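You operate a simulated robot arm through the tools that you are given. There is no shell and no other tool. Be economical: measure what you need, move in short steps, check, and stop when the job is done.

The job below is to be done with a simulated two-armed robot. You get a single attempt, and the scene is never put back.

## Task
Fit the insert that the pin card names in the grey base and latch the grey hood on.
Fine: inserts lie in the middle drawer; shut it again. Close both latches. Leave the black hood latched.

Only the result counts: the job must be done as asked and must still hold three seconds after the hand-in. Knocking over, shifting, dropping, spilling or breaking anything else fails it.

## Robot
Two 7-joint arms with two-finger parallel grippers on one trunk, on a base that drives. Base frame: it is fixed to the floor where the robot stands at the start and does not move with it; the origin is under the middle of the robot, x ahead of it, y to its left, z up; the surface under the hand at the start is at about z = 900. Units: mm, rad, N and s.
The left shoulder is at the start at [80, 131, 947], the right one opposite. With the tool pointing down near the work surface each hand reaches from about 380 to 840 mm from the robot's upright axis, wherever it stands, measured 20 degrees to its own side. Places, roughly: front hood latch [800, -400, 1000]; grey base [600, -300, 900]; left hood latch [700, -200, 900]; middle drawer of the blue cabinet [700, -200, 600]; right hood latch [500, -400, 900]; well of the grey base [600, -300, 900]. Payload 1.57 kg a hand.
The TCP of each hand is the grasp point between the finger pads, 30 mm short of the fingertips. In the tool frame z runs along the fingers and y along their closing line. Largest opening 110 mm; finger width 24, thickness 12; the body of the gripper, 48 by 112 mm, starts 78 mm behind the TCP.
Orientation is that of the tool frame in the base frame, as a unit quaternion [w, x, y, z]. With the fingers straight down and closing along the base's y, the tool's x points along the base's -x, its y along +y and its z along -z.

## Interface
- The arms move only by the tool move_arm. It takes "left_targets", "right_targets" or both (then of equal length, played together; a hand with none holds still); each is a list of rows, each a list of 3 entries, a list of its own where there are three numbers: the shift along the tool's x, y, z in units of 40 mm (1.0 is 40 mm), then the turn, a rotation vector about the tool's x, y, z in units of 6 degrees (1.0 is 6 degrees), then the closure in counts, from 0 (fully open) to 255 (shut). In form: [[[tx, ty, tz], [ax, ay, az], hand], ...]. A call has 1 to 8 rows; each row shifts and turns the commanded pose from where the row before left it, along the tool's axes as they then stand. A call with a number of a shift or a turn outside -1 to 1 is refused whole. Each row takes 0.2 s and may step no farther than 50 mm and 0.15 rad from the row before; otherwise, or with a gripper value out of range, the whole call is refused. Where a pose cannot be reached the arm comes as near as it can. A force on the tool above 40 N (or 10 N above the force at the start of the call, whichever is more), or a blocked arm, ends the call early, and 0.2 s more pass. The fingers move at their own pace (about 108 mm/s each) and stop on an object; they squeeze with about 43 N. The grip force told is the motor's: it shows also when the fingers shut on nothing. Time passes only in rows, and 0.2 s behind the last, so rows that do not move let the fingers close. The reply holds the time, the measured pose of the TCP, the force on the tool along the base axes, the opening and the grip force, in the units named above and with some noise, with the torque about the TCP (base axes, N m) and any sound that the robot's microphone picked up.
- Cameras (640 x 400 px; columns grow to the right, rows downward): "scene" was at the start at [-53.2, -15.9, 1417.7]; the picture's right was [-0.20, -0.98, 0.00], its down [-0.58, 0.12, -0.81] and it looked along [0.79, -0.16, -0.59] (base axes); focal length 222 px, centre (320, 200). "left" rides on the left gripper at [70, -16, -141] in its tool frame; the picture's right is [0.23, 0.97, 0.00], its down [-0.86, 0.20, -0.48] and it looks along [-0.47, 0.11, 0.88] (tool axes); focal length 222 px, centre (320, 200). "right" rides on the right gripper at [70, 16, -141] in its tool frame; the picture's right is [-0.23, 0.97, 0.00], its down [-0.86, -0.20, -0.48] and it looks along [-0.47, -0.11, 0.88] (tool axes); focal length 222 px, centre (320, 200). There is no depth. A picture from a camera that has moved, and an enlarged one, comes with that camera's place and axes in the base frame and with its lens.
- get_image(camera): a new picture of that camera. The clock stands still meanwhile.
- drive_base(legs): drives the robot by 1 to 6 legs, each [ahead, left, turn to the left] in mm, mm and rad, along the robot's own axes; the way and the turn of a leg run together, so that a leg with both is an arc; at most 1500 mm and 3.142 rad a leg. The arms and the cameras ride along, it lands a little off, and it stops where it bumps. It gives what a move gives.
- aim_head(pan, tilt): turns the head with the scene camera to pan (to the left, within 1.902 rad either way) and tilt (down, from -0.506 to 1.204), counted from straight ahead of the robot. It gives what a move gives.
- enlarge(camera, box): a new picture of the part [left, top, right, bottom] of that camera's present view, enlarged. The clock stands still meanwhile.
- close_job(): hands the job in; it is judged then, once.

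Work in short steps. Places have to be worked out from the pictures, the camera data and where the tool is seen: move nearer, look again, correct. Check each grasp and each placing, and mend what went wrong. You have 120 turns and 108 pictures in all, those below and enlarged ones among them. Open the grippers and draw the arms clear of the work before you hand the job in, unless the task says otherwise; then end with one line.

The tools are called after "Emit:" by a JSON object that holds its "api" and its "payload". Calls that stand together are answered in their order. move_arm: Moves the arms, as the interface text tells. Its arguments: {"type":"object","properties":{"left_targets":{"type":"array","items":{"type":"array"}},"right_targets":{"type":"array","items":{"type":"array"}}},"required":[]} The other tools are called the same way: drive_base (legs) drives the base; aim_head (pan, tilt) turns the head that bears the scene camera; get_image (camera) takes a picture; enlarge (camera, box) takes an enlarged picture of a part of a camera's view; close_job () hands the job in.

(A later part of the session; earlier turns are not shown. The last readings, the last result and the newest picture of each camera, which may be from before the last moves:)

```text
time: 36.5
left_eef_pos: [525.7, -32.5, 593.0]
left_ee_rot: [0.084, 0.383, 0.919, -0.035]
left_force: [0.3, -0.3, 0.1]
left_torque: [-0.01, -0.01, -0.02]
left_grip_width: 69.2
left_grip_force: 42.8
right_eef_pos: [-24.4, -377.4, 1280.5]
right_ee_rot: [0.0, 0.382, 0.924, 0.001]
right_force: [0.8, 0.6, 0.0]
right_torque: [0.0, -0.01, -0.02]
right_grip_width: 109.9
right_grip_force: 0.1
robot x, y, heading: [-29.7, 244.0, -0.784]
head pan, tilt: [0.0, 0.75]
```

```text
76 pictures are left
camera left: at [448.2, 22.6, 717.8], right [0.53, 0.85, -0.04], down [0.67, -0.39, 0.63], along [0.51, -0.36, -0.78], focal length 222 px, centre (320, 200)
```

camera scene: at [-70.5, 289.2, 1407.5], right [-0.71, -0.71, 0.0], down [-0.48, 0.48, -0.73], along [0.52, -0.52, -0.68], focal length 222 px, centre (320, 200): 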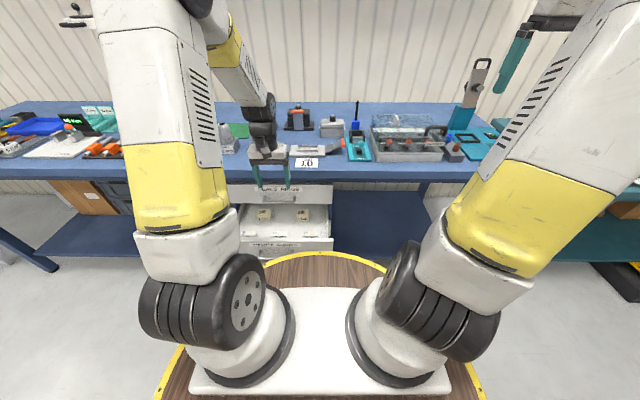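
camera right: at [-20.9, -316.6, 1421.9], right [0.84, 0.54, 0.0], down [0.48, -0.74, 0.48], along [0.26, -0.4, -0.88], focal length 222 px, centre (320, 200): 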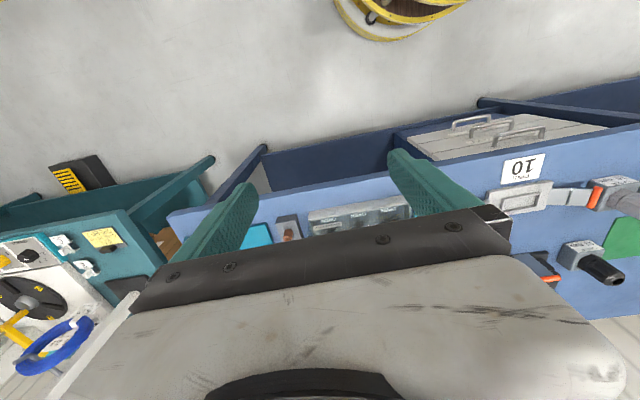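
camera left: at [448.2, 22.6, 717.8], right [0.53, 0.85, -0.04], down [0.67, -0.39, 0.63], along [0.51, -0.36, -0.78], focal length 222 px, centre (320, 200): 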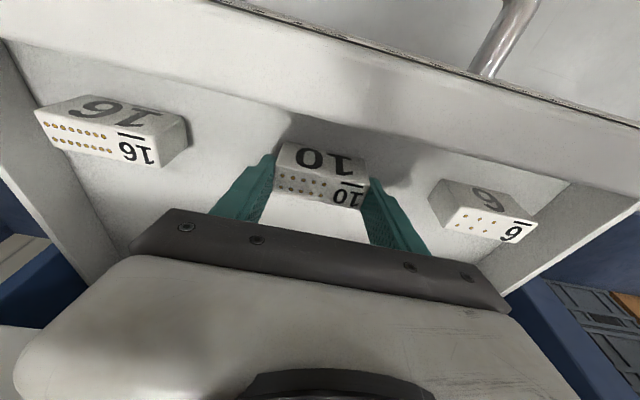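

Gripped: insert length 69 mm, at 43 N. I lift it straight up and check.

Emit:
{"api": "move_arm", "payload": {"left_targets": [[[-0.09, 0, -0.49], [0, 0, 0], 255], [[-0.182, 0, -0.983], [0, 0, 0], 255], [[-0.182, 0, -0.983], [0, 0, 0], 255], [[-0.182, 0, -0.983], [0, 0, 0], 255], [[-0.182, 0, -0.983], [0, 0, 0], 255], [[-0.182, 0, -0.983], [0, 0, 0], 255], [[-0.182, 0, -0.983], [0, 0, 0], 255], [[-0.182, 0, -0.983], [0, 0, 0], 255]]}}

Emit:
{"api": "move_arm", "payload": {"left_targets": [[[-0.182, 0, -0.983], [0, 0, 0], 255], [[-0.182, 0, -0.983], [0, 0, 0], 255], [[-0.182, 0, -0.983], [0, 0, 0], 255], [[-0.182, 0, -0.983], [0, 0, 0], 255], [[0, 0, 0], [0, 0.85, 0], 255], [[0, 0, 0], [0, 0.85, 0], 255]]}}

Emit:
{"api": "get_image", "payload": {"camera": "left"}}

Emit:
{"api": "get_image", "payload": {"camera": "scene"}}

```text
time: 38.3
left_eef_pos: [524.8, -33.3, 890.4]
left_ee_rot: [0.085, 0.381, 0.92, -0.034]
left_force: [-1.4, -0.4, -1.2]
left_torque: [-0.01, 0.01, 0.05]
left_grip_width: 68.9
left_grip_force: 42.9
right_eef_pos: [-23.2, -377.6, 1281.1]
right_ee_rot: [0.0, 0.381, 0.924, 0.001]
right_force: [-0.2, -0.1, -0.6]
right_torque: [0.04, 0.0, 0.02]
right_grip_width: 110.1
right_grip_force: 0.0
robot x, y, heading: [-29.1, 250.3, -0.783]
head pan, tilt: [0.0, 0.75]
```

```text
time: 39.7
left_eef_pos: [526.8, -32.9, 1050.1]
left_ee_rot: [0.002, 0.382, 0.924, 0.0]
left_force: [0.1, 0.6, -0.5]
left_torque: [-0.06, -0.02, -0.02]
left_grip_width: 68.8
left_grip_force: 42.7
right_eef_pos: [-24.6, -377.2, 1279.3]
right_ee_rot: [0.0, 0.382, 0.924, 0.0]
right_force: [-0.2, 0.8, 0.4]
right_torque: [-0.02, -0.07, 0.01]
right_grip_width: 109.9
right_grip_force: 0.0
robot x, y, heading: [-30.2, 244.0, -0.783]
head pan, tilt: [0.0, 0.75]
```

```text
75 pictures are left
camera left: at [466.9, 5.4, 1190.2], right [0.53, 0.85, 0.0], down [0.74, -0.46, 0.48], along [0.41, -0.25, -0.88], focal length 222 px, centre (320, 200)
```

left: 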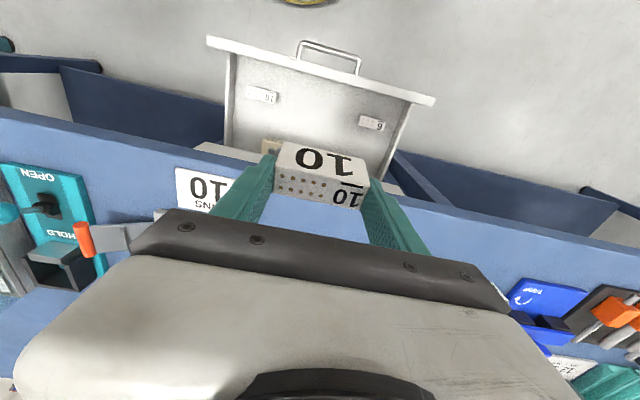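

```text
74 pictures are left
camera scene: at [-70.5, 289.3, 1407.5], right [-0.71, -0.71, 0.0], down [-0.48, 0.48, -0.73], along [0.52, -0.52, -0.68], focal length 222 px, centre (320, 200)
```

scene: 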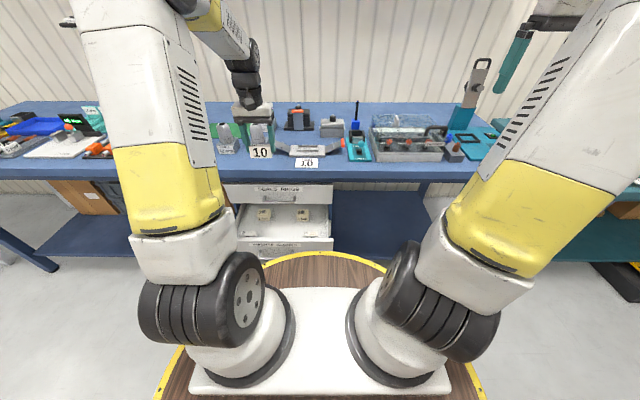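

The insert is held, but it was grasped with the hand tilted 10°, so I restore that tilt to make it upright. Then I shift the base to bring the well (s≈208, d≈593, rim z≈922) into easy reach, with the drawer still clear.

Emit:
{"api": "move_arm", "payload": {"left_targets": [[[0, 0, 0], [0, -0.85, 0], 255], [[0, 0, 0], [0, -0.85, 0], 255]]}}

Emit:
{"api": "drive_base", "payload": {"legs": [[55, -55, 0]]}}

Emit:
{"api": "get_image", "payload": {"camera": "scene"}}

```text
time: 40.3
left_eef_pos: [527.2, -33.4, 1048.3]
left_ee_rot: [0.085, 0.382, 0.92, -0.034]
left_force: [0.2, 0.1, -0.4]
left_torque: [-0.02, -0.01, 0.0]
left_grip_width: 69.3
left_grip_force: 43.0
right_eef_pos: [-24.6, -379.6, 1280.1]
right_ee_rot: [0.0, 0.382, 0.924, 0.0]
right_force: [0.2, -0.6, 0.3]
right_torque: [-0.01, 0.03, 0.02]
right_grip_width: 110.1
right_grip_force: 0.0
robot x, y, heading: [-32.4, 254.2, -0.783]
head pan, tilt: [0.0, 0.75]
```

```text
time: 41.4
left_eef_pos: [526.7, -112.9, 1049.2]
left_ee_rot: [0.085, 0.381, 0.92, -0.035]
left_force: [0.2, 0.7, -1.4]
left_torque: [0.0, -0.02, -0.03]
left_grip_width: 68.9
left_grip_force: 42.9
right_eef_pos: [-25.2, -457.2, 1279.8]
right_ee_rot: [0.0, 0.382, 0.924, -0.001]
right_force: [0.6, 0.6, 0.0]
right_torque: [-0.01, -0.01, 0.02]
right_grip_width: 110.3
right_grip_force: 0.1
robot x, y, heading: [-32.0, 165.6, -0.785]
head pan, tilt: [0.0, 0.75]
```

```text
73 pictures are left
camera scene: at [-70.1, 210.2, 1407.5], right [-0.71, -0.71, 0.0], down [-0.48, 0.48, -0.73], along [0.52, -0.52, -0.68], focal length 222 px, centre (320, 200)
```

scene: 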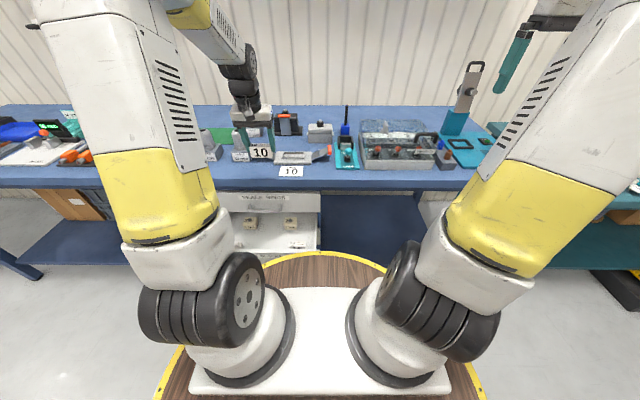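

I move the insert over the well at constant height.

Emit:
{"api": "move_arm", "payload": {"left_targets": [[[-0.84, -0.525, 0.156], [0, 0, 0], 255], [[-0.84, -0.525, 0.156], [0, 0, 0], 255], [[-0.84, -0.525, 0.156], [0, 0, 0], 255], [[-0.84, -0.525, 0.156], [0, 0, 0], 255], [[0, 0, 0], [0, 0, 0], 255]]}}

Emit:
{"api": "enlarge", "payload": {"camera": "scene", "box": [240, 100, 360, 180]}}

Emit:
{"api": "enlarge", "payload": {"camera": "left", "box": [160, 60, 480, 260]}}

```text
time: 42.6
left_eef_pos: [563.8, -272.2, 1048.6]
left_ee_rot: [0.085, 0.383, 0.919, -0.034]
left_force: [-0.4, 0.5, -0.6]
left_torque: [-0.03, -0.03, 0.02]
left_grip_width: 68.7
left_grip_force: 42.7
right_eef_pos: [-25.1, -457.6, 1279.8]
right_ee_rot: [0.0, 0.383, 0.924, 0.001]
right_force: [0.1, 0.9, 0.3]
right_torque: [0.06, -0.02, -0.02]
right_grip_width: 109.9
right_grip_force: 0.0
robot x, y, heading: [-30.8, 169.8, -0.783]
head pan, tilt: [0.0, 0.75]
```

```text
5.00 times, centred on (300, 140) of scene
camera zoom: at [-70.1, 210.0, 1407.5], right [-0.71, -0.71, 0.0], down [-0.48, 0.48, -0.73], along [0.52, -0.52, -0.68], focal length 1108 px, centre (420, 500)
```

zoom: 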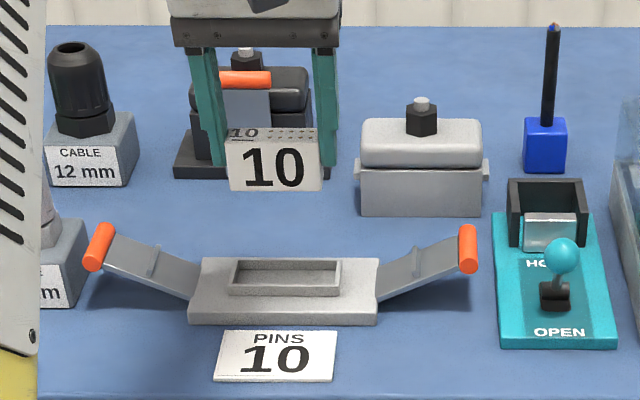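

```text
2.00 times, centred on (320, 160) of left
camera zoom: at [487.1, -215.3, 1173.8], right [0.53, 0.85, -0.04], down [0.67, -0.39, 0.63], along [0.51, -0.36, -0.78], focal length 444 px, centre (320, 280)
```

zoom: 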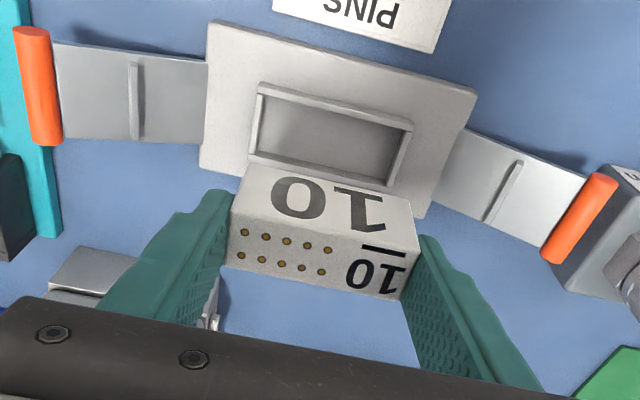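

Insert and well line up within a few mm and are parallel. I lower until the insert bottom is about 12 mm above the rim and look again.

Emit:
{"api": "move_arm", "payload": {"left_targets": [[[0.09, 0.02, 0.55], [0, 0, 0], 255], [[0.09, 0, 0.55], [0, 0, 0], 255], [[0.08, 0, 0.5], [0, 0, 0], 255], [[0, 0, 0], [0, 0, 0], 255]]}}

Emit:
{"api": "enlarge", "payload": {"camera": "scene", "box": [250, 120, 340, 180]}}

Emit:
{"api": "enlarge", "payload": {"camera": "left", "box": [200, 80, 440, 230]}}

```text
time: 43.6
left_eef_pos: [564.6, -270.4, 982.7]
left_ee_rot: [0.085, 0.382, 0.92, -0.034]
left_force: [1.1, -1.0, -1.3]
left_torque: [-0.02, 0.01, -0.01]
left_grip_width: 68.9
left_grip_force: 42.9
right_eef_pos: [-24.9, -457.4, 1280.8]
right_ee_rot: [0.0, 0.383, 0.924, 0.0]
right_force: [0.7, 0.2, 0.0]
right_torque: [0.0, 0.01, 0.01]
right_grip_width: 110.2
right_grip_force: 0.0
robot x, y, heading: [-30.2, 165.3, -0.788]
head pan, tilt: [0.0, 0.75]
```

```text
6.67 times, centred on (295, 150) of scene
camera zoom: at [-70.1, 210.0, 1407.5], right [-0.71, -0.71, 0.0], down [-0.48, 0.48, -0.73], along [0.52, -0.52, -0.68], focal length 1477 px, centre (487, 533)
```

zoom: 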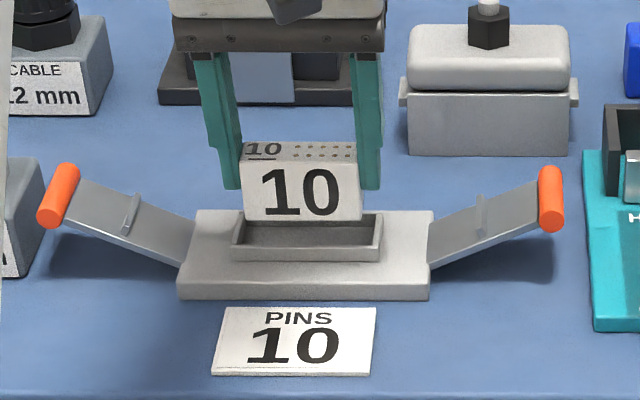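

```text
2.67 times, centred on (320, 155) of left
camera zoom: at [487.6, -215.2, 1108.9], right [0.53, 0.85, -0.04], down [0.67, -0.39, 0.63], along [0.51, -0.36, -0.78], focal length 592 px, centre (320, 320)
```

zoom: 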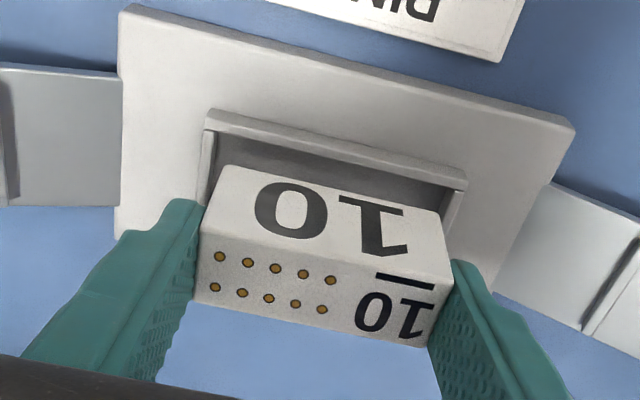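

Insert sits centred on the well within its clearance (~4 mm each side). I lower gently into it, watching the force.

Emit:
{"api": "move_arm", "payload": {"left_targets": [[[0.045, -0.04, 0.25], [0, 0, 0], 255], [[0.036, 0, 0.2], [0, 0, 0], 255], [[0.018, 0, 0.1], [0, 0, 0], 255], [[0, 0, 0], [0, 0, 0], 255]]}}

Emit:
{"api": "enlarge", "payload": {"camera": "scene", "box": [250, 120, 340, 180]}}

Emit:
{"api": "enlarge", "payload": {"camera": "left", "box": [200, 80, 440, 230]}}

```text
time: 44.6
left_eef_pos: [564.4, -272.0, 960.4]
left_ee_rot: [0.085, 0.382, 0.919, -0.034]
left_force: [0.0, 0.9, -0.6]
left_torque: [0.03, -0.02, 0.0]
left_grip_width: 68.9
left_grip_force: 43.3
right_eef_pos: [-25.5, -458.0, 1280.7]
right_ee_rot: [0.0, 0.383, 0.924, 0.0]
right_force: [0.1, 0.1, -0.2]
right_torque: [-0.01, 0.02, -0.01]
right_grip_width: 109.8
right_grip_force: 0.0
robot x, y, heading: [-32.0, 167.7, -0.785]
head pan, tilt: [0.0, 0.75]
```

```text
6.67 times, centred on (295, 150) of scene
camera zoom: at [-70.1, 210.0, 1407.5], right [-0.71, -0.71, 0.0], down [-0.48, 0.48, -0.73], along [0.52, -0.52, -0.68], focal length 1477 px, centre (487, 533)
```

zoom: 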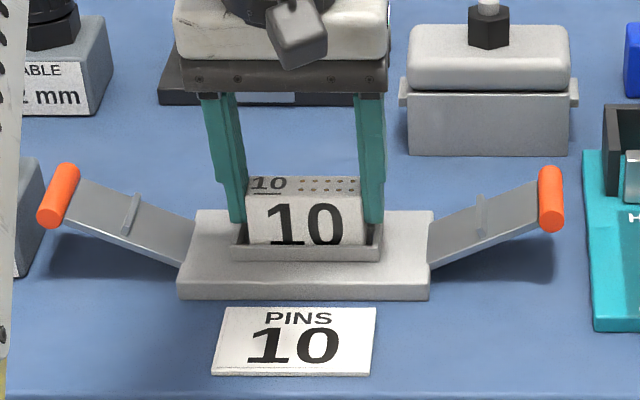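

```text
2.67 times, centred on (320, 155) of left
camera zoom: at [487.2, -216.0, 1086.0], right [0.53, 0.85, -0.04], down [0.67, -0.39, 0.63], along [0.51, -0.36, -0.78], focal length 592 px, centre (320, 320)
```

zoom: 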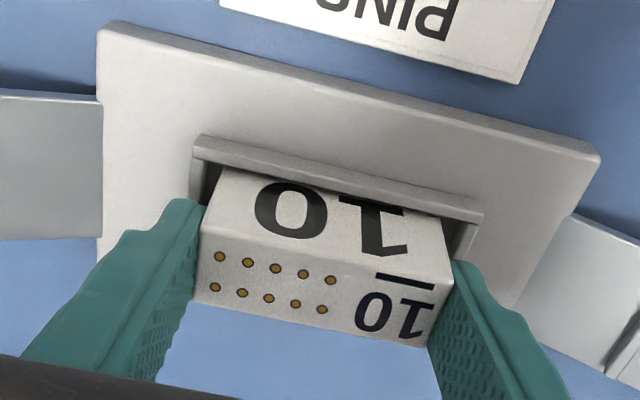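

The insert is entering the well without force. I continue down until contact.

Emit:
{"api": "move_arm", "payload": {"left_targets": [[[0.018, -0.03, 0.1], [0, 0, 0], 255], [[0.018, 0, 0.1], [0, 0, 0], 255], [[0.018, 0, 0.1], [0, 0, 0], 255], [[0, 0, 0], [0, 0, 0], 255]]}}

Emit:
{"api": "enlarge", "payload": {"camera": "scene", "box": [250, 120, 340, 180]}}

```text
time: 45.2
left_eef_pos: [566.2, -275.1, 958.2]
left_ee_rot: [0.09, 0.381, 0.919, -0.038]
left_force: [1.6, -2.1, 5.1]
left_torque: [-0.02, 0.0, 0.02]
left_grip_width: 69.1
left_grip_force: 43.2
right_eef_pos: [-25.0, -457.6, 1280.1]
right_ee_rot: [0.0, 0.382, 0.924, 0.001]
right_force: [-0.5, 0.0, 0.4]
right_torque: [-0.03, -0.05, 0.02]
right_grip_width: 110.2
right_grip_force: 0.1
robot x, y, heading: [-29.1, 167.6, -0.78]
head pan, tilt: [0.0, 0.75]
stopped in row 3 (left hand): the force on the tool passed its limit at 43 N (the readings are from after the stop); the commanded pose is now the measured one
```

```text
6.67 times, centred on (295, 150) of scene
camera zoom: at [-70.4, 210.3, 1407.5], right [-0.71, -0.71, 0.0], down [-0.48, 0.48, -0.73], along [0.52, -0.52, -0.68], focal length 1477 px, centre (487, 533)
```

zoom: 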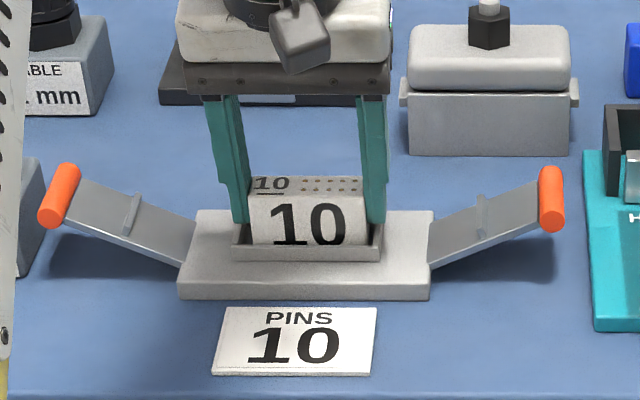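

Contact at z≈958, with the insert well inside the rim and centred. I open the fingers gently and look.

Emit:
{"api": "move_arm", "payload": {"left_targets": [[[0, 0, 0], [0, 0, 0], 50], [[0, 0, 0], [0, 0, 0], 50], [[-0.09, 0, -0.5], [0, 0, 0], 50], [[-0.18, 0, -0.98], [0, 0, 0], 50], [[-0.18, 0, -0.98], [0, 0, 0], 50]]}}

Emit:
{"api": "enlarge", "payload": {"camera": "scene", "box": [250, 120, 340, 180]}}

Emit:
{"api": "get_image", "payload": {"camera": "left"}}

```text
time: 46.4
left_eef_pos: [563.3, -271.7, 1059.5]
left_ee_rot: [0.088, 0.382, 0.919, -0.036]
left_force: [-0.3, 0.3, 0.3]
left_torque: [0.02, 0.02, 0.01]
left_grip_width: 88.2
left_grip_force: 0.0
right_eef_pos: [-25.8, -459.1, 1281.3]
right_ee_rot: [0.0, 0.383, 0.924, 0.0]
right_force: [0.2, -0.8, -0.1]
right_torque: [-0.01, -0.02, 0.01]
right_grip_width: 110.1
right_grip_force: 0.2
robot x, y, heading: [-28.2, 166.6, -0.783]
head pan, tilt: [0.0, 0.75]
```

```text
6.67 times, centred on (295, 150) of scene
camera zoom: at [-70.0, 209.9, 1407.5], right [-0.71, -0.71, 0.0], down [-0.48, 0.48, -0.73], along [0.52, -0.52, -0.68], focal length 1477 px, centre (487, 533)
```

zoom: 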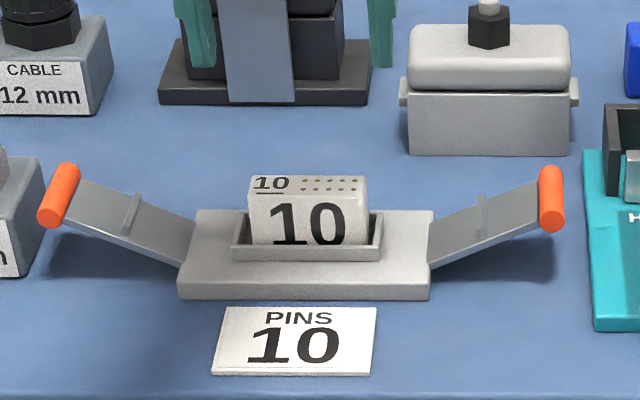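

```text
64 pictures are left
camera left: at [486.4, -215.1, 1185.1], right [0.53, 0.85, -0.04], down [0.67, -0.39, 0.63], along [0.52, -0.37, -0.77], focal length 222 px, centre (320, 200)
```

left: 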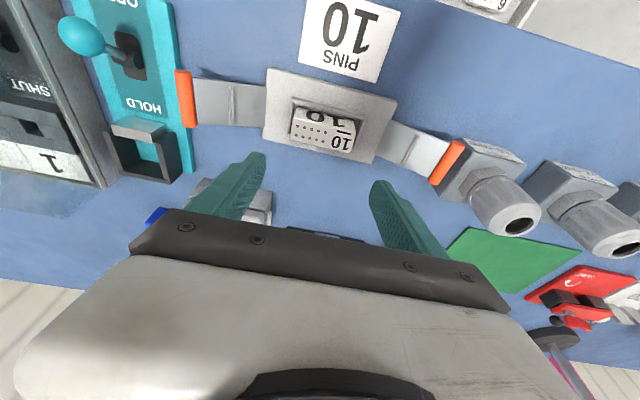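

The insert stands in the well. I enlarge to check it is seated and square.

Emit:
{"api": "enlarge", "payload": {"camera": "left", "box": [250, 60, 410, 170]}}

Emit:
{"api": "enlarge", "payload": {"camera": "scene", "box": [270, 138, 320, 170]}}

```text
3.64 times, centred on (330, 115) of left
camera zoom: at [486.4, -215.1, 1185.1], right [0.53, 0.85, -0.04], down [0.67, -0.39, 0.63], along [0.52, -0.37, -0.77], focal length 808 px, centre (284, 509)
```

zoom: 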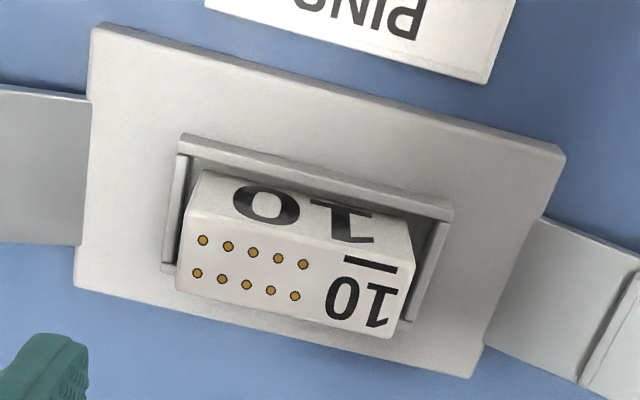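

```text
12.50 times, centred on (295, 154) of scene
camera zoom: at [-70.0, 209.9, 1407.5], right [-0.71, -0.71, 0.0], down [-0.48, 0.48, -0.73], along [0.52, -0.52, -0.68], focal length 2769 px, centre (632, 775)
```

zoom: 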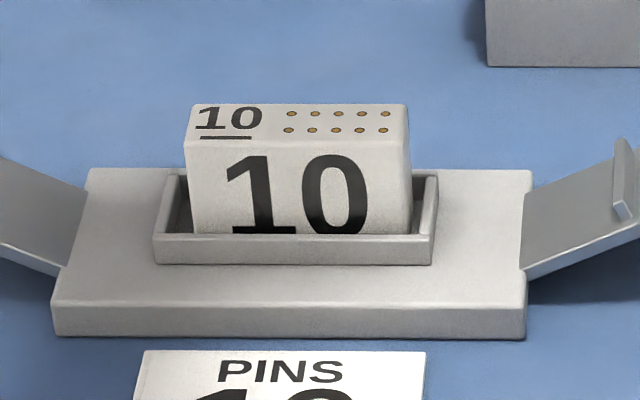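

It looks seated and nearly square. To be sure, I press lightly on its top with closed fingers, with the hand set vertical.

Emit:
{"api": "move_arm", "payload": {"left_targets": [[[0, 0, 0], [0, 0.87, 0], 255], [[0, 0, 0], [0, 0.87, 0], 255], [[0, 0, 0.8], [0, 0, 0], 255], [[0, 0, 0.65], [0, 0, 0], 255], [[0, 0, 0.2], [0, 0, 0], 255], [[0, 0, 0.15], [0, 0, 0], 255], [[0, 0, 0.1], [0, 0, 0], 255], [[0, 0, 0.1], [0, 0, 0], 255]]}}

Emit:
{"api": "enlarge", "payload": {"camera": "scene", "box": [250, 120, 340, 180]}}

```text
time: 48.2
left_eef_pos: [565.8, -273.9, 983.2]
left_ee_rot: [0.008, 0.382, 0.924, -0.003]
left_force: [-3.9, 6.7, 40.0]
left_torque: [0.44, 0.34, -0.04]
left_grip_width: 0.0
left_grip_force: 21.3
right_eef_pos: [-25.7, -456.3, 1281.5]
right_ee_rot: [-0.001, 0.382, 0.924, 0.0]
right_force: [1.4, -0.6, -0.4]
right_torque: [-0.01, 0.06, 0.0]
right_grip_width: 110.0
right_grip_force: 0.1
robot x, y, heading: [-30.2, 169.5, -0.782]
head pan, tilt: [0.0, 0.75]
```

```text
6.67 times, centred on (295, 150) of scene
camera zoom: at [-71.5, 211.3, 1407.4], right [-0.71, -0.71, 0.0], down [-0.48, 0.48, -0.73], along [0.52, -0.52, -0.68], focal length 1477 px, centre (487, 533)
```

zoom: 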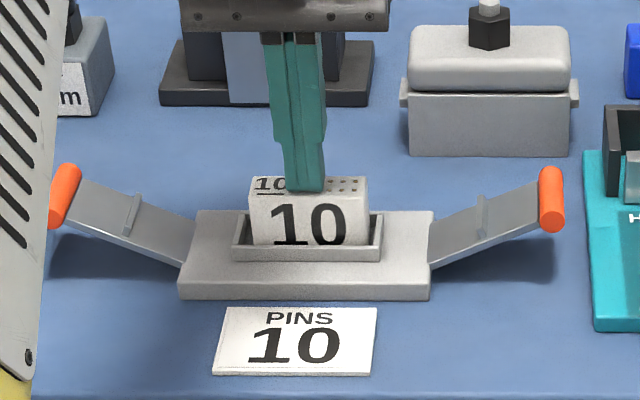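

Seated: 40 N without movement. Now I lift off and back the robot away to shut the drawer by pushing its front.

Emit:
{"api": "move_arm", "payload": {"left_targets": [[[0, 0, -0.9], [0, 0, 0], 255], [[0, 0, -1], [0, 0, 0], 255], [[0, 0, -1], [0, 0, 0], 255], [[0, 0, -1], [0, 0, 0], 255]]}}

Emit:
{"api": "drive_base", "payload": {"legs": [[-280, 0, 0], [0, 78, 0]]}}

Emit:
{"api": "move_arm", "payload": {"left_targets": [[[0.7, 0.7, 0], [0, 0, 0], 255], [[0.6, 0.7, 0], [0, 0, 0], 255], [[0, 0, 1], [0, 0, 0], 255], [[0, 0, 1], [0, 0, 0], 255], [[0, 0, 1], [0, 0, 0], 255], [[0, 0, 1], [0, 0, 0], 255], [[0, 0, 1], [0, 0, 0], 255], [[0, 0, 1], [0, 0, 0], 255]]}}

```text
time: 49.2
left_eef_pos: [562.7, -272.7, 1130.9]
left_ee_rot: [0.005, 0.384, 0.923, -0.002]
left_force: [-0.5, 0.2, -0.2]
left_torque: [0.0, 0.01, 0.03]
left_grip_width: 0.3
left_grip_force: 21.6
right_eef_pos: [-24.5, -456.9, 1279.6]
right_ee_rot: [0.001, 0.382, 0.924, 0.0]
right_force: [0.4, -0.7, -0.4]
right_torque: [0.04, 0.03, 0.01]
right_grip_width: 109.8
right_grip_force: 0.1
robot x, y, heading: [-29.6, 172.5, -0.786]
head pan, tilt: [0.0, 0.75]
```

```text
time: 51.9
left_eef_pos: [419.9, -19.7, 1130.8]
left_ee_rot: [0.004, 0.385, 0.923, -0.002]
left_force: [-0.8, -0.3, 0.0]
left_torque: [0.03, -0.01, 0.01]
left_grip_width: 0.0
left_grip_force: 21.1
right_eef_pos: [-169.6, -203.1, 1280.8]
right_ee_rot: [0.0, 0.384, 0.923, -0.001]
right_force: [0.1, 1.1, 0.2]
right_torque: [0.02, -0.05, 0.0]
right_grip_width: 110.0
right_grip_force: 0.0
robot x, y, heading: [-168.9, 424.0, -0.784]
head pan, tilt: [0.0, 0.75]
```

```text
time: 53.6
left_eef_pos: [425.9, 54.6, 890.7]
left_ee_rot: [0.005, 0.385, 0.923, -0.002]
left_force: [-1.4, 1.2, -0.4]
left_torque: [-0.02, 0.02, -0.02]
left_grip_width: 0.0
left_grip_force: 21.3
right_eef_pos: [-168.2, -204.1, 1280.3]
right_ee_rot: [0.0, 0.384, 0.923, 0.0]
right_force: [0.4, 0.1, -0.3]
right_torque: [-0.02, -0.04, 0.02]
right_grip_width: 109.9
right_grip_force: 0.0
robot x, y, heading: [-168.0, 422.8, -0.783]
head pan, tilt: [0.0, 0.75]
```

I lower in front of the drawer front, then pitch the hand to point at it as before.

Emit:
{"api": "move_arm", "payload": {"left_targets": [[[0, 0, 1], [0, 0, 0], 255], [[0, 0, 1], [0, 0, 0], 255], [[0, 0, 1], [0, 0, 0], 255], [[0, 0, 1], [0, 0, 0], 255], [[0, 0, 1], [0, 0, 0], 255]]}}

Emit:
{"api": "move_arm", "payload": {"left_targets": [[[0, 0, 0], [-0.602, -0.602, 0.945], 255], [[0, 0, 0], [-0.602, -0.602, 0.945], 255], [[0, 0, 0], [-0.602, -0.602, 0.945], 255], [[0, 0, 0], [-0.602, -0.602, 0.945], 255], [[0, 0, 0], [-0.602, -0.602, 0.945], 255], [[0, 0, 0], [-0.602, -0.602, 0.945], 255], [[0, 0, 0], [-0.602, -0.602, 0.945], 255]]}}

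Emit:
{"api": "move_arm", "payload": {"left_targets": [[[0, 0, 0], [-0.602, -0.602, 0.945], 255], [[0, 0, 0], [-0.602, -0.602, 0.945], 255], [[0, 0, 0], [-0.602, -0.602, 0.945], 255], [[0, 0, 0], [-0.602, -0.602, 0.945], 255], [[0, 0, 0], [-0.602, -0.602, 0.945], 255], [[0, 0, 0], [-0.602, -0.602, 0.945], 255], [[0, 0, 0], [-0.602, -0.602, 0.945], 255]]}}

Emit:
{"api": "get_image", "payload": {"camera": "left"}}

```text
time: 54.9
left_eef_pos: [426.1, 52.2, 689.5]
left_ee_rot: [0.006, 0.385, 0.923, -0.002]
left_force: [-0.1, 0.2, -0.1]
left_torque: [-0.02, 0.01, 0.0]
left_grip_width: 0.0
left_grip_force: 21.4
right_eef_pos: [-169.6, -203.4, 1280.1]
right_ee_rot: [0.0, 0.384, 0.923, 0.001]
right_force: [0.2, 0.4, 0.1]
right_torque: [-0.02, -0.01, -0.03]
right_grip_width: 109.9
right_grip_force: 0.1
robot x, y, heading: [-171.9, 420.2, -0.79]
head pan, tilt: [0.0, 0.75]
```

```text
time: 56.5
left_eef_pos: [427.3, 53.5, 691.7]
left_ee_rot: [0.283, 0.651, 0.695, 0.115]
left_force: [0.0, 0.2, 0.3]
left_torque: [0.0, 0.02, 0.01]
left_grip_width: 0.0
left_grip_force: 21.2
right_eef_pos: [-167.9, -201.8, 1279.5]
right_ee_rot: [0.0, 0.384, 0.923, 0.0]
right_force: [1.3, 0.1, 0.4]
right_torque: [0.01, 0.03, -0.02]
right_grip_width: 110.0
right_grip_force: 0.0
robot x, y, heading: [-175.1, 424.4, -0.788]
head pan, tilt: [0.0, 0.75]
```

```text
time: 58.0
left_eef_pos: [427.3, 52.7, 690.2]
left_ee_rot: [0.501, 0.778, 0.318, 0.207]
left_force: [-0.4, 0.0, 0.2]
left_torque: [0.01, -0.03, 0.01]
left_grip_width: 0.1
left_grip_force: 21.1
right_eef_pos: [-168.8, -203.0, 1280.3]
right_ee_rot: [0.0, 0.385, 0.923, -0.001]
right_force: [-0.4, 0.1, -0.2]
right_torque: [-0.03, -0.02, -0.04]
right_grip_width: 110.1
right_grip_force: 0.1
robot x, y, heading: [-171.8, 423.6, -0.786]
head pan, tilt: [0.0, 0.75]
```

```text
60 pictures are left
camera left: at [382.6, 198.7, 733.6], right [0.44, -0.13, 0.89], down [-0.86, -0.35, 0.38], along [0.26, -0.93, -0.27], focal length 222 px, centre (320, 200)
```

left: 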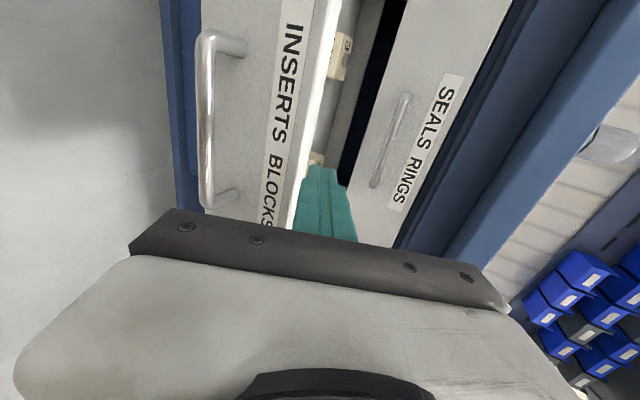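

The closed tips are just above the panel top. I lower 55 mm to face the panel above the handle, then check.

Emit:
{"api": "move_arm", "payload": {"left_targets": [[[0, -0.62, 0.27], [0, 0, 0], 255], [[0, -0.62, 0.27], [0, 0, 0], 255], [[0, 0, 0], [0, 0, 0], 255]]}}

Emit:
{"api": "get_image", "payload": {"camera": "left"}}

```text
time: 58.9
left_eef_pos: [425.6, 54.4, 634.8]
left_ee_rot: [0.5, 0.778, 0.319, 0.207]
left_force: [0.1, -0.4, 0.9]
left_torque: [0.02, 0.0, 0.0]
left_grip_width: 0.0
left_grip_force: 21.3
right_eef_pos: [-168.5, -201.8, 1280.2]
right_ee_rot: [0.0, 0.384, 0.923, 0.0]
right_force: [0.2, -0.4, -0.2]
right_torque: [0.01, 0.04, 0.01]
right_grip_width: 110.1
right_grip_force: 0.1
robot x, y, heading: [-173.0, 423.7, -0.79]
head pan, tilt: [0.0, 0.75]
```

```text
59 pictures are left
camera left: at [380.5, 200.2, 678.3], right [0.44, -0.13, 0.89], down [-0.86, -0.35, 0.38], along [0.26, -0.93, -0.27], focal length 222 px, centre (320, 200)
```

left: 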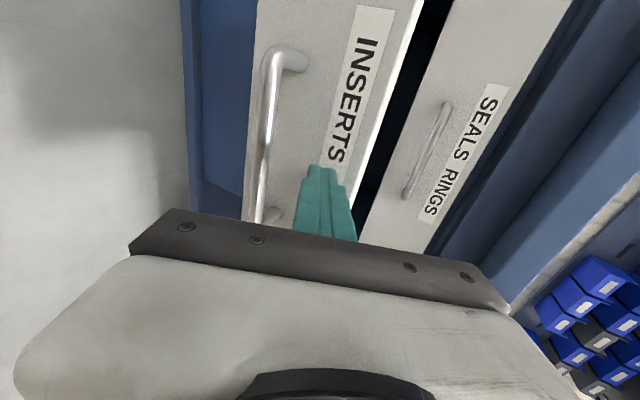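

Tips face the panel. I push by driving ahead 200 mm, then will finish slowly.

Emit:
{"api": "drive_base", "payload": {"legs": [[200, 0, 0]]}}

Emit:
{"api": "get_image", "payload": {"camera": "left"}}

```text
time: 60.4
left_eef_pos: [565.4, -87.7, 634.4]
left_ee_rot: [0.5, 0.778, 0.319, 0.206]
left_force: [0.8, -0.2, -0.2]
left_torque: [0.01, 0.01, 0.01]
left_grip_width: 0.0
left_grip_force: 21.2
right_eef_pos: [-28.4, -343.6, 1281.3]
right_ee_rot: [0.0, 0.384, 0.923, 0.0]
right_force: [0.1, -0.7, -0.5]
right_torque: [-0.01, 0.01, -0.02]
right_grip_width: 109.8
right_grip_force: 0.1
robot x, y, heading: [-32.5, 277.1, -0.79]
head pan, tilt: [0.0, 0.75]
```

```text
58 pictures are left
camera left: at [520.6, 58.5, 678.4], right [0.44, -0.13, 0.89], down [-0.86, -0.35, 0.38], along [0.26, -0.93, -0.27], focal length 222 px, centre (320, 200)
```

left: 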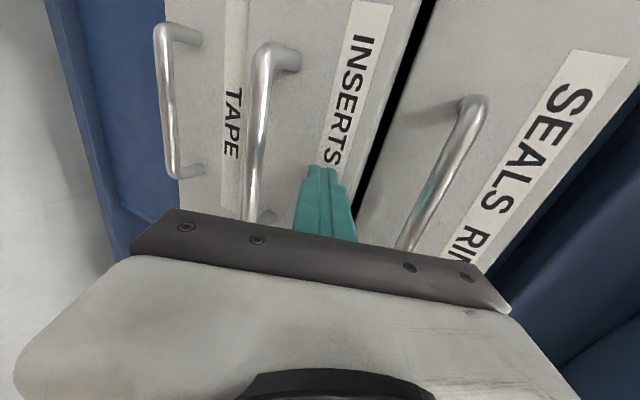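

About 30 mm remains. I push on with the arm in 10 mm steps until it resists.

Emit:
{"api": "move_arm", "payload": {"left_targets": [[[0, 0.106, 0.227], [0, 0, 0], 255], [[0, 0.106, 0.227], [0, 0, 0], 255], [[0, 0.106, 0.227], [0, 0, 0], 255], [[0, 0.053, 0.113], [0, 0, 0], 255], [[0, 0.053, 0.113], [0, 0, 0], 255]]}}

Emit:
{"api": "get_image", "payload": {"camera": "left"}}

```text
time: 61.3
left_eef_pos: [584.9, -105.5, 635.8]
left_ee_rot: [0.498, 0.78, 0.318, 0.206]
left_force: [-18.1, 11.7, 17.5]
left_torque: [-0.37, -0.32, -0.15]
left_grip_width: 0.0
left_grip_force: 21.7
right_eef_pos: [-32.1, -342.7, 1281.0]
right_ee_rot: [0.0, 0.384, 0.923, 0.0]
right_force: [-0.8, 1.3, 0.7]
right_torque: [-0.04, -0.01, 0.0]
right_grip_width: 109.7
right_grip_force: 0.1
robot x, y, heading: [-30.0, 282.2, -0.788]
head pan, tilt: [0.0, 0.75]
stopped in row 4 (left hand): the force on the tool passed its limit at 50 N (the readings are from after the stop); the commanded pose is now the measured one
```

```text
57 pictures are left
camera left: at [540.2, 40.6, 678.4], right [0.45, -0.13, 0.89], down [-0.86, -0.35, 0.38], along [0.26, -0.93, -0.27], focal length 222 px, centre (320, 200)
```

left: 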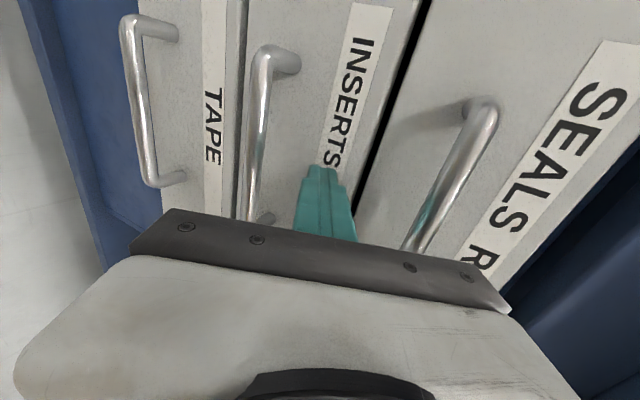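

The drawer is at its stop and flush with its neighbours. I back away and return the hand to fingers-down.

Emit:
{"api": "drive_base", "payload": {"legs": [[-130, 0, 0]]}}

Emit:
{"api": "move_arm", "payload": {"left_targets": [[[0, 0, 0], [0.602, 0.602, -0.945], 255], [[0, 0, 0], [0.602, 0.602, -0.945], 255], [[0, 0, 0], [0.602, 0.602, -0.945], 255], [[0, 0, 0], [0.602, 0.602, -0.945], 255], [[0, 0, 0], [0.602, 0.602, -0.945], 255], [[0, 0, 0], [0.602, 0.602, -0.945], 255], [[0, 0, 0], [0.602, 0.602, -0.945], 255]]}}

Emit:
{"api": "move_arm", "payload": {"left_targets": [[[0, 0, 0], [0.602, 0.602, -0.945], 0], [[0, 0, 0], [0.602, 0.602, -0.945], 0], [[0, 0, 0], [0.602, 0.602, -0.945], 0], [[0, 0, 0], [0.602, 0.602, -0.945], 0], [[0, 0, 0], [0.602, 0.602, -0.945], 0], [[0, 0, 0], [0.602, 0.602, -0.945], 0], [[0, 0, 0], [0.602, 0.602, -0.945], 0]]}}

Emit:
{"api": "move_arm", "payload": {"left_targets": [[[0, 0, -1], [0, 0, 0], 0], [[0, 0, -1], [0, 0, 0], 0], [[0, 0, -1], [0, 0, 0], 0], [[0, 0, -1], [0, 0, 0], 0], [[0, 0, -1], [0, 0, 0], 0], [[0, 0, -1], [0, 0, 0], 0], [[0, 0, -1], [0, 0, 0], 0], [[0, 0, -1], [0, 0, 0], 0]]}}

Emit:
{"api": "get_image", "payload": {"camera": "scene"}}

```text
time: 62.6
left_eef_pos: [495.1, -16.0, 634.0]
left_ee_rot: [0.498, 0.78, 0.319, 0.205]
left_force: [-1.0, 0.2, 0.4]
left_torque: [-0.01, 0.0, 0.03]
left_grip_width: 0.0
left_grip_force: 21.3
right_eef_pos: [-119.6, -253.6, 1280.6]
right_ee_rot: [0.001, 0.384, 0.923, 0.0]
right_force: [-0.7, -0.3, 0.1]
right_torque: [0.0, 0.01, 0.01]
right_grip_width: 109.8
right_grip_force: 0.0
robot x, y, heading: [-120.0, 370.5, -0.791]
head pan, tilt: [0.0, 0.75]
```

```text
time: 64.2
left_eef_pos: [496.2, -15.5, 634.6]
left_ee_rot: [0.28, 0.652, 0.696, 0.114]
left_force: [-0.7, -1.0, 0.0]
left_torque: [-0.01, 0.02, 0.01]
left_grip_width: 0.2
left_grip_force: 21.5
right_eef_pos: [-119.7, -253.7, 1280.8]
right_ee_rot: [0.001, 0.385, 0.923, 0.0]
right_force: [0.4, 0.3, 0.2]
right_torque: [0.02, -0.02, 0.02]
right_grip_width: 110.2
right_grip_force: 0.1
robot x, y, heading: [-118.6, 371.8, -0.792]
head pan, tilt: [0.0, 0.75]
```

```text
time: 65.8
left_eef_pos: [496.2, -15.3, 634.3]
left_ee_rot: [0.002, 0.384, 0.924, 0.0]
left_force: [0.4, 0.6, -0.2]
left_torque: [-0.02, 0.0, 0.01]
left_grip_width: 109.6
left_grip_force: 0.1
right_eef_pos: [-119.3, -254.1, 1281.2]
right_ee_rot: [0.0, 0.385, 0.923, 0.0]
right_force: [0.4, -0.3, -0.6]
right_torque: [0.0, -0.02, 0.0]
right_grip_width: 110.1
right_grip_force: 0.0
robot x, y, heading: [-124.4, 372.0, -0.787]
head pan, tilt: [0.0, 0.75]
```

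```text
time: 67.6
left_eef_pos: [490.8, -15.6, 953.8]
left_ee_rot: [0.002, 0.385, 0.923, 0.001]
left_force: [-0.2, -0.6, 0.2]
left_torque: [0.03, 0.02, 0.0]
left_grip_width: 110.1
left_grip_force: 0.1
right_eef_pos: [-118.3, -254.0, 1281.5]
right_ee_rot: [0.0, 0.384, 0.923, 0.001]
right_force: [0.3, 0.3, -0.1]
right_torque: [0.0, -0.02, 0.04]
right_grip_width: 109.9
right_grip_force: 0.0
robot x, y, heading: [-120.1, 371.9, -0.785]
head pan, tilt: [0.0, 0.75]
```

```text
56 pictures are left
camera scene: at [-160.8, 413.7, 1407.5], right [-0.71, -0.7, 0.0], down [-0.48, 0.48, -0.73], along [0.52, -0.52, -0.68], focal length 222 px, centre (320, 200)
```

scene: 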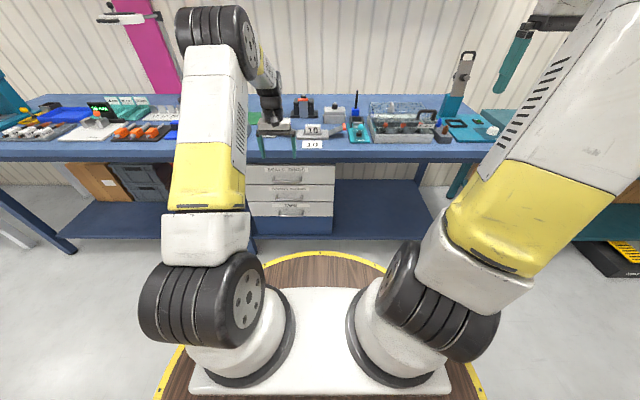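

Drawer is shut. Next is the hood at s≈97, d≈760, for the right hand. I tuck the left hand high and back, then drive in to about s=280, d=30.

Emit:
{"api": "move_arm", "payload": {"left_targets": [[[0.6, 0, -0.8], [0, 0, 0], 0], [[0.6, 0, -0.8], [0, 0, 0], 0], [[0.6, 0, -0.8], [0, 0, 0], 0], [[0.6, 0, -0.8], [0, 0, 0], 0], [[0.6, 0, -0.8], [0, 0, 0], 0], [[0.6, 0, -0.8], [0, 0, 0], 0], [[0.6, 0, -0.8], [0, 0, 0], 0], [[0.6, 0, -0.8], [0, 0, 0], 0]]}}

Emit:
{"api": "drive_base", "payload": {"legs": [[0, 100, 0], [350, 0, 0]]}}

Emit:
{"api": "get_image", "payload": {"camera": "scene"}}

```text
time: 69.4
left_eef_pos: [354.5, 121.0, 1207.8]
left_ee_rot: [0.003, 0.385, 0.923, 0.0]
left_force: [0.1, -0.7, 1.3]
left_torque: [0.04, 0.03, 0.01]
left_grip_width: 109.8
left_grip_force: 0.1
right_eef_pos: [-119.8, -253.9, 1279.6]
right_ee_rot: [0.0, 0.385, 0.923, 0.001]
right_force: [0.2, -0.5, -0.4]
right_torque: [0.0, 0.03, -0.01]
right_grip_width: 109.8
right_grip_force: 0.0
robot x, y, heading: [-121.9, 368.6, -0.789]
head pan, tilt: [0.0, 0.75]
```

```text
time: 72.4
left_eef_pos: [669.6, -53.4, 1206.3]
left_ee_rot: [0.003, 0.385, 0.923, 0.0]
left_force: [0.7, -0.4, -0.4]
left_torque: [0.01, 0.0, -0.01]
left_grip_width: 109.9
left_grip_force: 0.1
right_eef_pos: [195.9, -428.2, 1279.8]
right_ee_rot: [0.0, 0.384, 0.923, 0.0]
right_force: [-0.5, -0.5, -0.3]
right_torque: [0.0, 0.03, 0.0]
right_grip_width: 110.1
right_grip_force: 0.1
robot x, y, heading: [192.4, 194.0, -0.786]
head pan, tilt: [0.0, 0.75]
```

```text
55 pictures are left
camera scene: at [153.3, 238.5, 1407.5], right [-0.71, -0.71, 0.0], down [-0.48, 0.48, -0.73], along [0.52, -0.52, -0.68], focal length 222 px, centre (320, 200)
```

scene: 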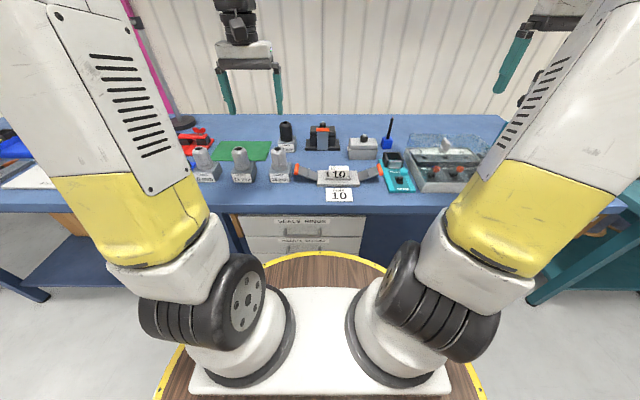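

Good vantage point. I enlarge the work area to measure hood and base again.

Emit:
{"api": "enlarge", "payload": {"camera": "scene", "box": [290, 110, 410, 200]}}

```text
4.44 times, centred on (350, 155) of scene
camera zoom: at [153.3, 238.5, 1407.5], right [-0.71, -0.71, 0.0], down [-0.48, 0.48, -0.73], along [0.52, -0.52, -0.68], focal length 984 px, centre (187, 400)
```

zoom: 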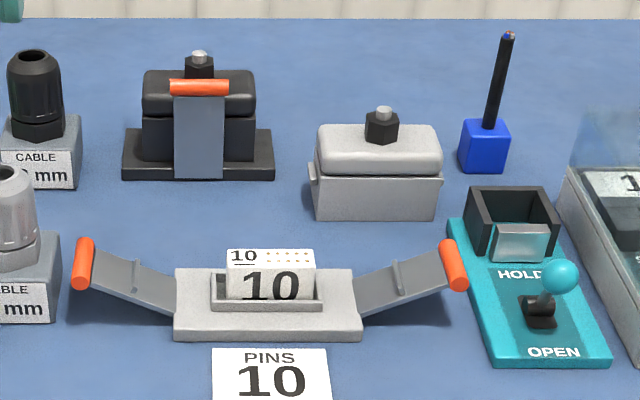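

Hood: s≈98, d≈738–790, top z≈968, with a nut on top. I bring the right hand over it and roll it −90° so the fingers will close front-to-back.

Emit:
{"api": "move_arm", "payload": {"right_targets": [[[-0.8, 0.93, 0], [0, 0, 0], 0], [[-0.8, 0.93, 0], [0, 0, 0], 0], [[-0.8, 0.93, 0], [0, 0, 0], 0], [[-0.8, 0.93, 0], [0, 0, 0], 0], [[-0.8, 0.93, 0], [0, 0, 0], 0], [[-0.8, 0.93, 0], [0, 0, 0], 0], [[-0.8, 0.93, 0], [0, 0, 0], 0]]}}

Emit:
{"api": "move_arm", "payload": {"right_targets": [[[0, 0, 0], [0, 0, -1], 0], [[0, 0, 0], [0, 0, -1], 0], [[0, 0, 0], [0, 0, -1], 0], [[0, 0, 0], [0, 0, -1], 0], [[0, 0, 0], [0, 0, -1], 0], [[0, 0, 0], [0, 0, -1], 0], [[0, 0, 0], [0, 0, -1], 0]]}}

Emit:
{"api": "move_arm", "payload": {"right_targets": [[[0, 0, 0], [0, 0, -1], 0], [[0, 0, 0], [0, 0, -1], 0], [[0, 0, 0], [0, 0, -1], 0], [[0, 0, 0], [0, 0, -1], 0], [[0, 0, 0], [0, 0, -1], 0], [[0, 0, 0], [0, 0, -1], 0], [[0, 0, 0], [0, 0, -1], 0], [[0, 0, 0], [0, 0, -1], 0]]}}

Emit:
{"api": "get_image", "payload": {"camera": "right"}}

```text
time: 74.0
left_eef_pos: [670.1, -54.6, 1206.8]
left_ee_rot: [0.003, 0.385, 0.923, 0.0]
left_force: [-0.5, 0.3, 0.5]
left_torque: [0.04, -0.04, 0.0]
left_grip_width: 110.0
left_grip_force: 0.0
right_eef_pos: [541.9, -403.4, 1279.0]
right_ee_rot: [0.0, 0.385, 0.923, 0.001]
right_force: [-1.1, 0.1, -0.1]
right_torque: [-0.02, -0.05, -0.06]
right_grip_width: 110.0
right_grip_force: 0.0
robot x, y, heading: [190.1, 195.8, -0.784]
head pan, tilt: [0.0, 0.75]
```

```text
time: 75.6
left_eef_pos: [670.7, -52.6, 1206.8]
left_ee_rot: [0.002, 0.385, 0.923, 0.0]
left_force: [-0.6, -0.1, 0.8]
left_torque: [0.02, 0.03, -0.03]
left_grip_width: 110.0
left_grip_force: 0.0
right_eef_pos: [538.8, -404.5, 1280.5]
right_ee_rot: [0.0, 0.027, 1.0, 0.0]
right_force: [0.3, 0.5, -0.3]
right_torque: [0.02, -0.01, 0.02]
right_grip_width: 110.1
right_grip_force: 0.0
robot x, y, heading: [193.8, 194.1, -0.787]
head pan, tilt: [0.0, 0.75]
```

```text
time: 77.4
left_eef_pos: [670.5, -54.5, 1207.1]
left_ee_rot: [0.003, 0.385, 0.923, 0.0]
left_force: [0.0, 0.5, 0.5]
left_torque: [0.0, 0.04, -0.01]
left_grip_width: 109.9
left_grip_force: 0.0
right_eef_pos: [538.9, -404.8, 1279.1]
right_ee_rot: [0.0, -0.382, 0.924, 0.0]
right_force: [-0.5, 0.8, 0.4]
right_torque: [0.01, -0.01, -0.02]
right_grip_width: 110.0
right_grip_force: 0.1
robot x, y, heading: [193.3, 195.1, -0.785]
head pan, tilt: [0.0, 0.75]
```

```text
53 pictures are left
camera right: at [477.3, -442.1, 1421.5], right [-0.53, 0.85, 0.0], down [0.75, 0.46, 0.48], along [0.41, 0.25, -0.88], focal length 222 px, centre (320, 200)
```

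right: 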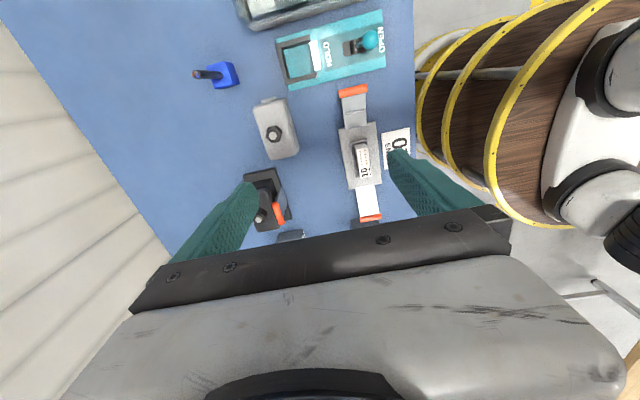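

A good overhead view of hood and base. I enlarge it for measuring.

Emit:
{"api": "enlarge", "payload": {"camera": "right", "box": [230, 70, 430, 240]}}

```text
2.35 times, centred on (330, 155) of right
camera zoom: at [477.3, -442.1, 1421.5], right [-0.53, 0.85, 0.0], down [0.75, 0.46, 0.48], along [0.41, 0.25, -0.88], focal length 523 px, centre (296, 306)
```

zoom: 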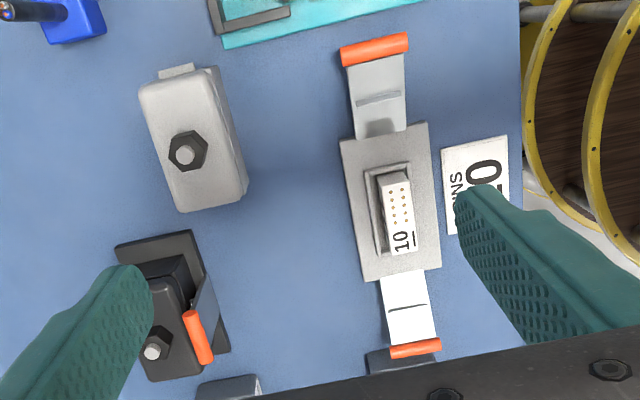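

Hood centre is s≈96, d≈762 and its yaw is aligned within 1°. I move over it and descend part way.

Emit:
{"api": "move_arm", "payload": {"right_targets": [[[0, -0.8, 0], [0, 0, 0], 0], [[0, -0.8, 0], [0, 0, 0], 0], [[-0.03, -0.77, 0], [0, 0, 0], 0], [[0, 0, 1], [0, 0, 0], 0], [[0, 0, 1], [0, 0, 0], 0], [[0, 0, 1], [0, 0, 0], 0], [[0, 0, 1], [0, 0, 0], 0], [[0, 0, 1], [0, 0, 0], 0]]}}

Emit:
{"api": "get_image", "payload": {"camera": "right"}}

Emit:
{"api": "enlarge", "payload": {"camera": "scene", "box": [290, 90, 430, 190]}}

```text
time: 79.2
left_eef_pos: [670.4, -54.3, 1207.3]
left_ee_rot: [0.002, 0.385, 0.923, 0.0]
left_force: [0.2, 0.9, -0.4]
left_torque: [0.01, 0.02, 0.0]
left_grip_width: 109.9
left_grip_force: 0.1
right_eef_pos: [545.7, -411.4, 1080.4]
right_ee_rot: [0.0, -0.38, 0.925, 0.0]
right_force: [0.4, -1.4, 0.4]
right_torque: [-0.03, -0.01, -0.01]
right_grip_width: 110.1
right_grip_force: 0.2
right hand out of reach, approached as far as the arm can: row 1, 2, 3
robot x, y, heading: [195.7, 196.3, -0.792]
head pan, tilt: [0.0, 0.75]
```

```text
51 pictures are left
camera right: at [485.4, -448.8, 1221.1], right [-0.53, 0.85, 0.0], down [0.75, 0.46, 0.48], along [0.41, 0.25, -0.88], focal length 222 px, centre (320, 200)
```

right: 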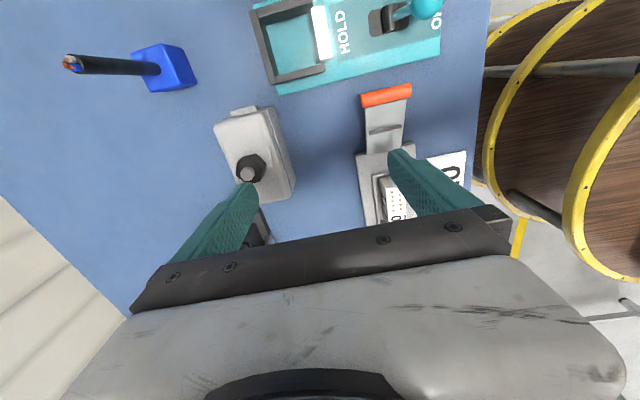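

```text
4.00 times, centred on (360, 140) of scene
camera zoom: at [153.4, 238.5, 1407.5], right [-0.71, -0.71, 0.0], down [-0.48, 0.48, -0.73], along [0.52, -0.52, -0.68], focal length 886 px, centre (160, 440)
```

zoom: 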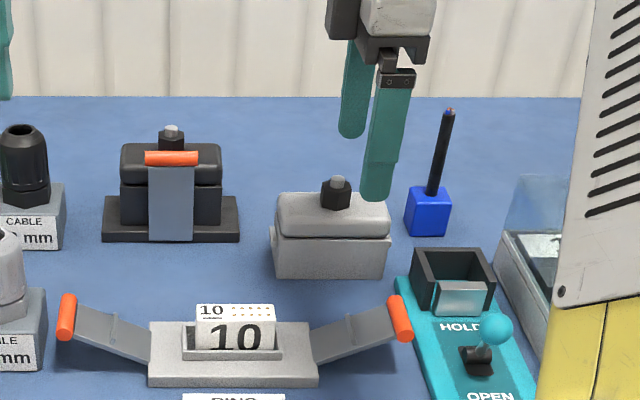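

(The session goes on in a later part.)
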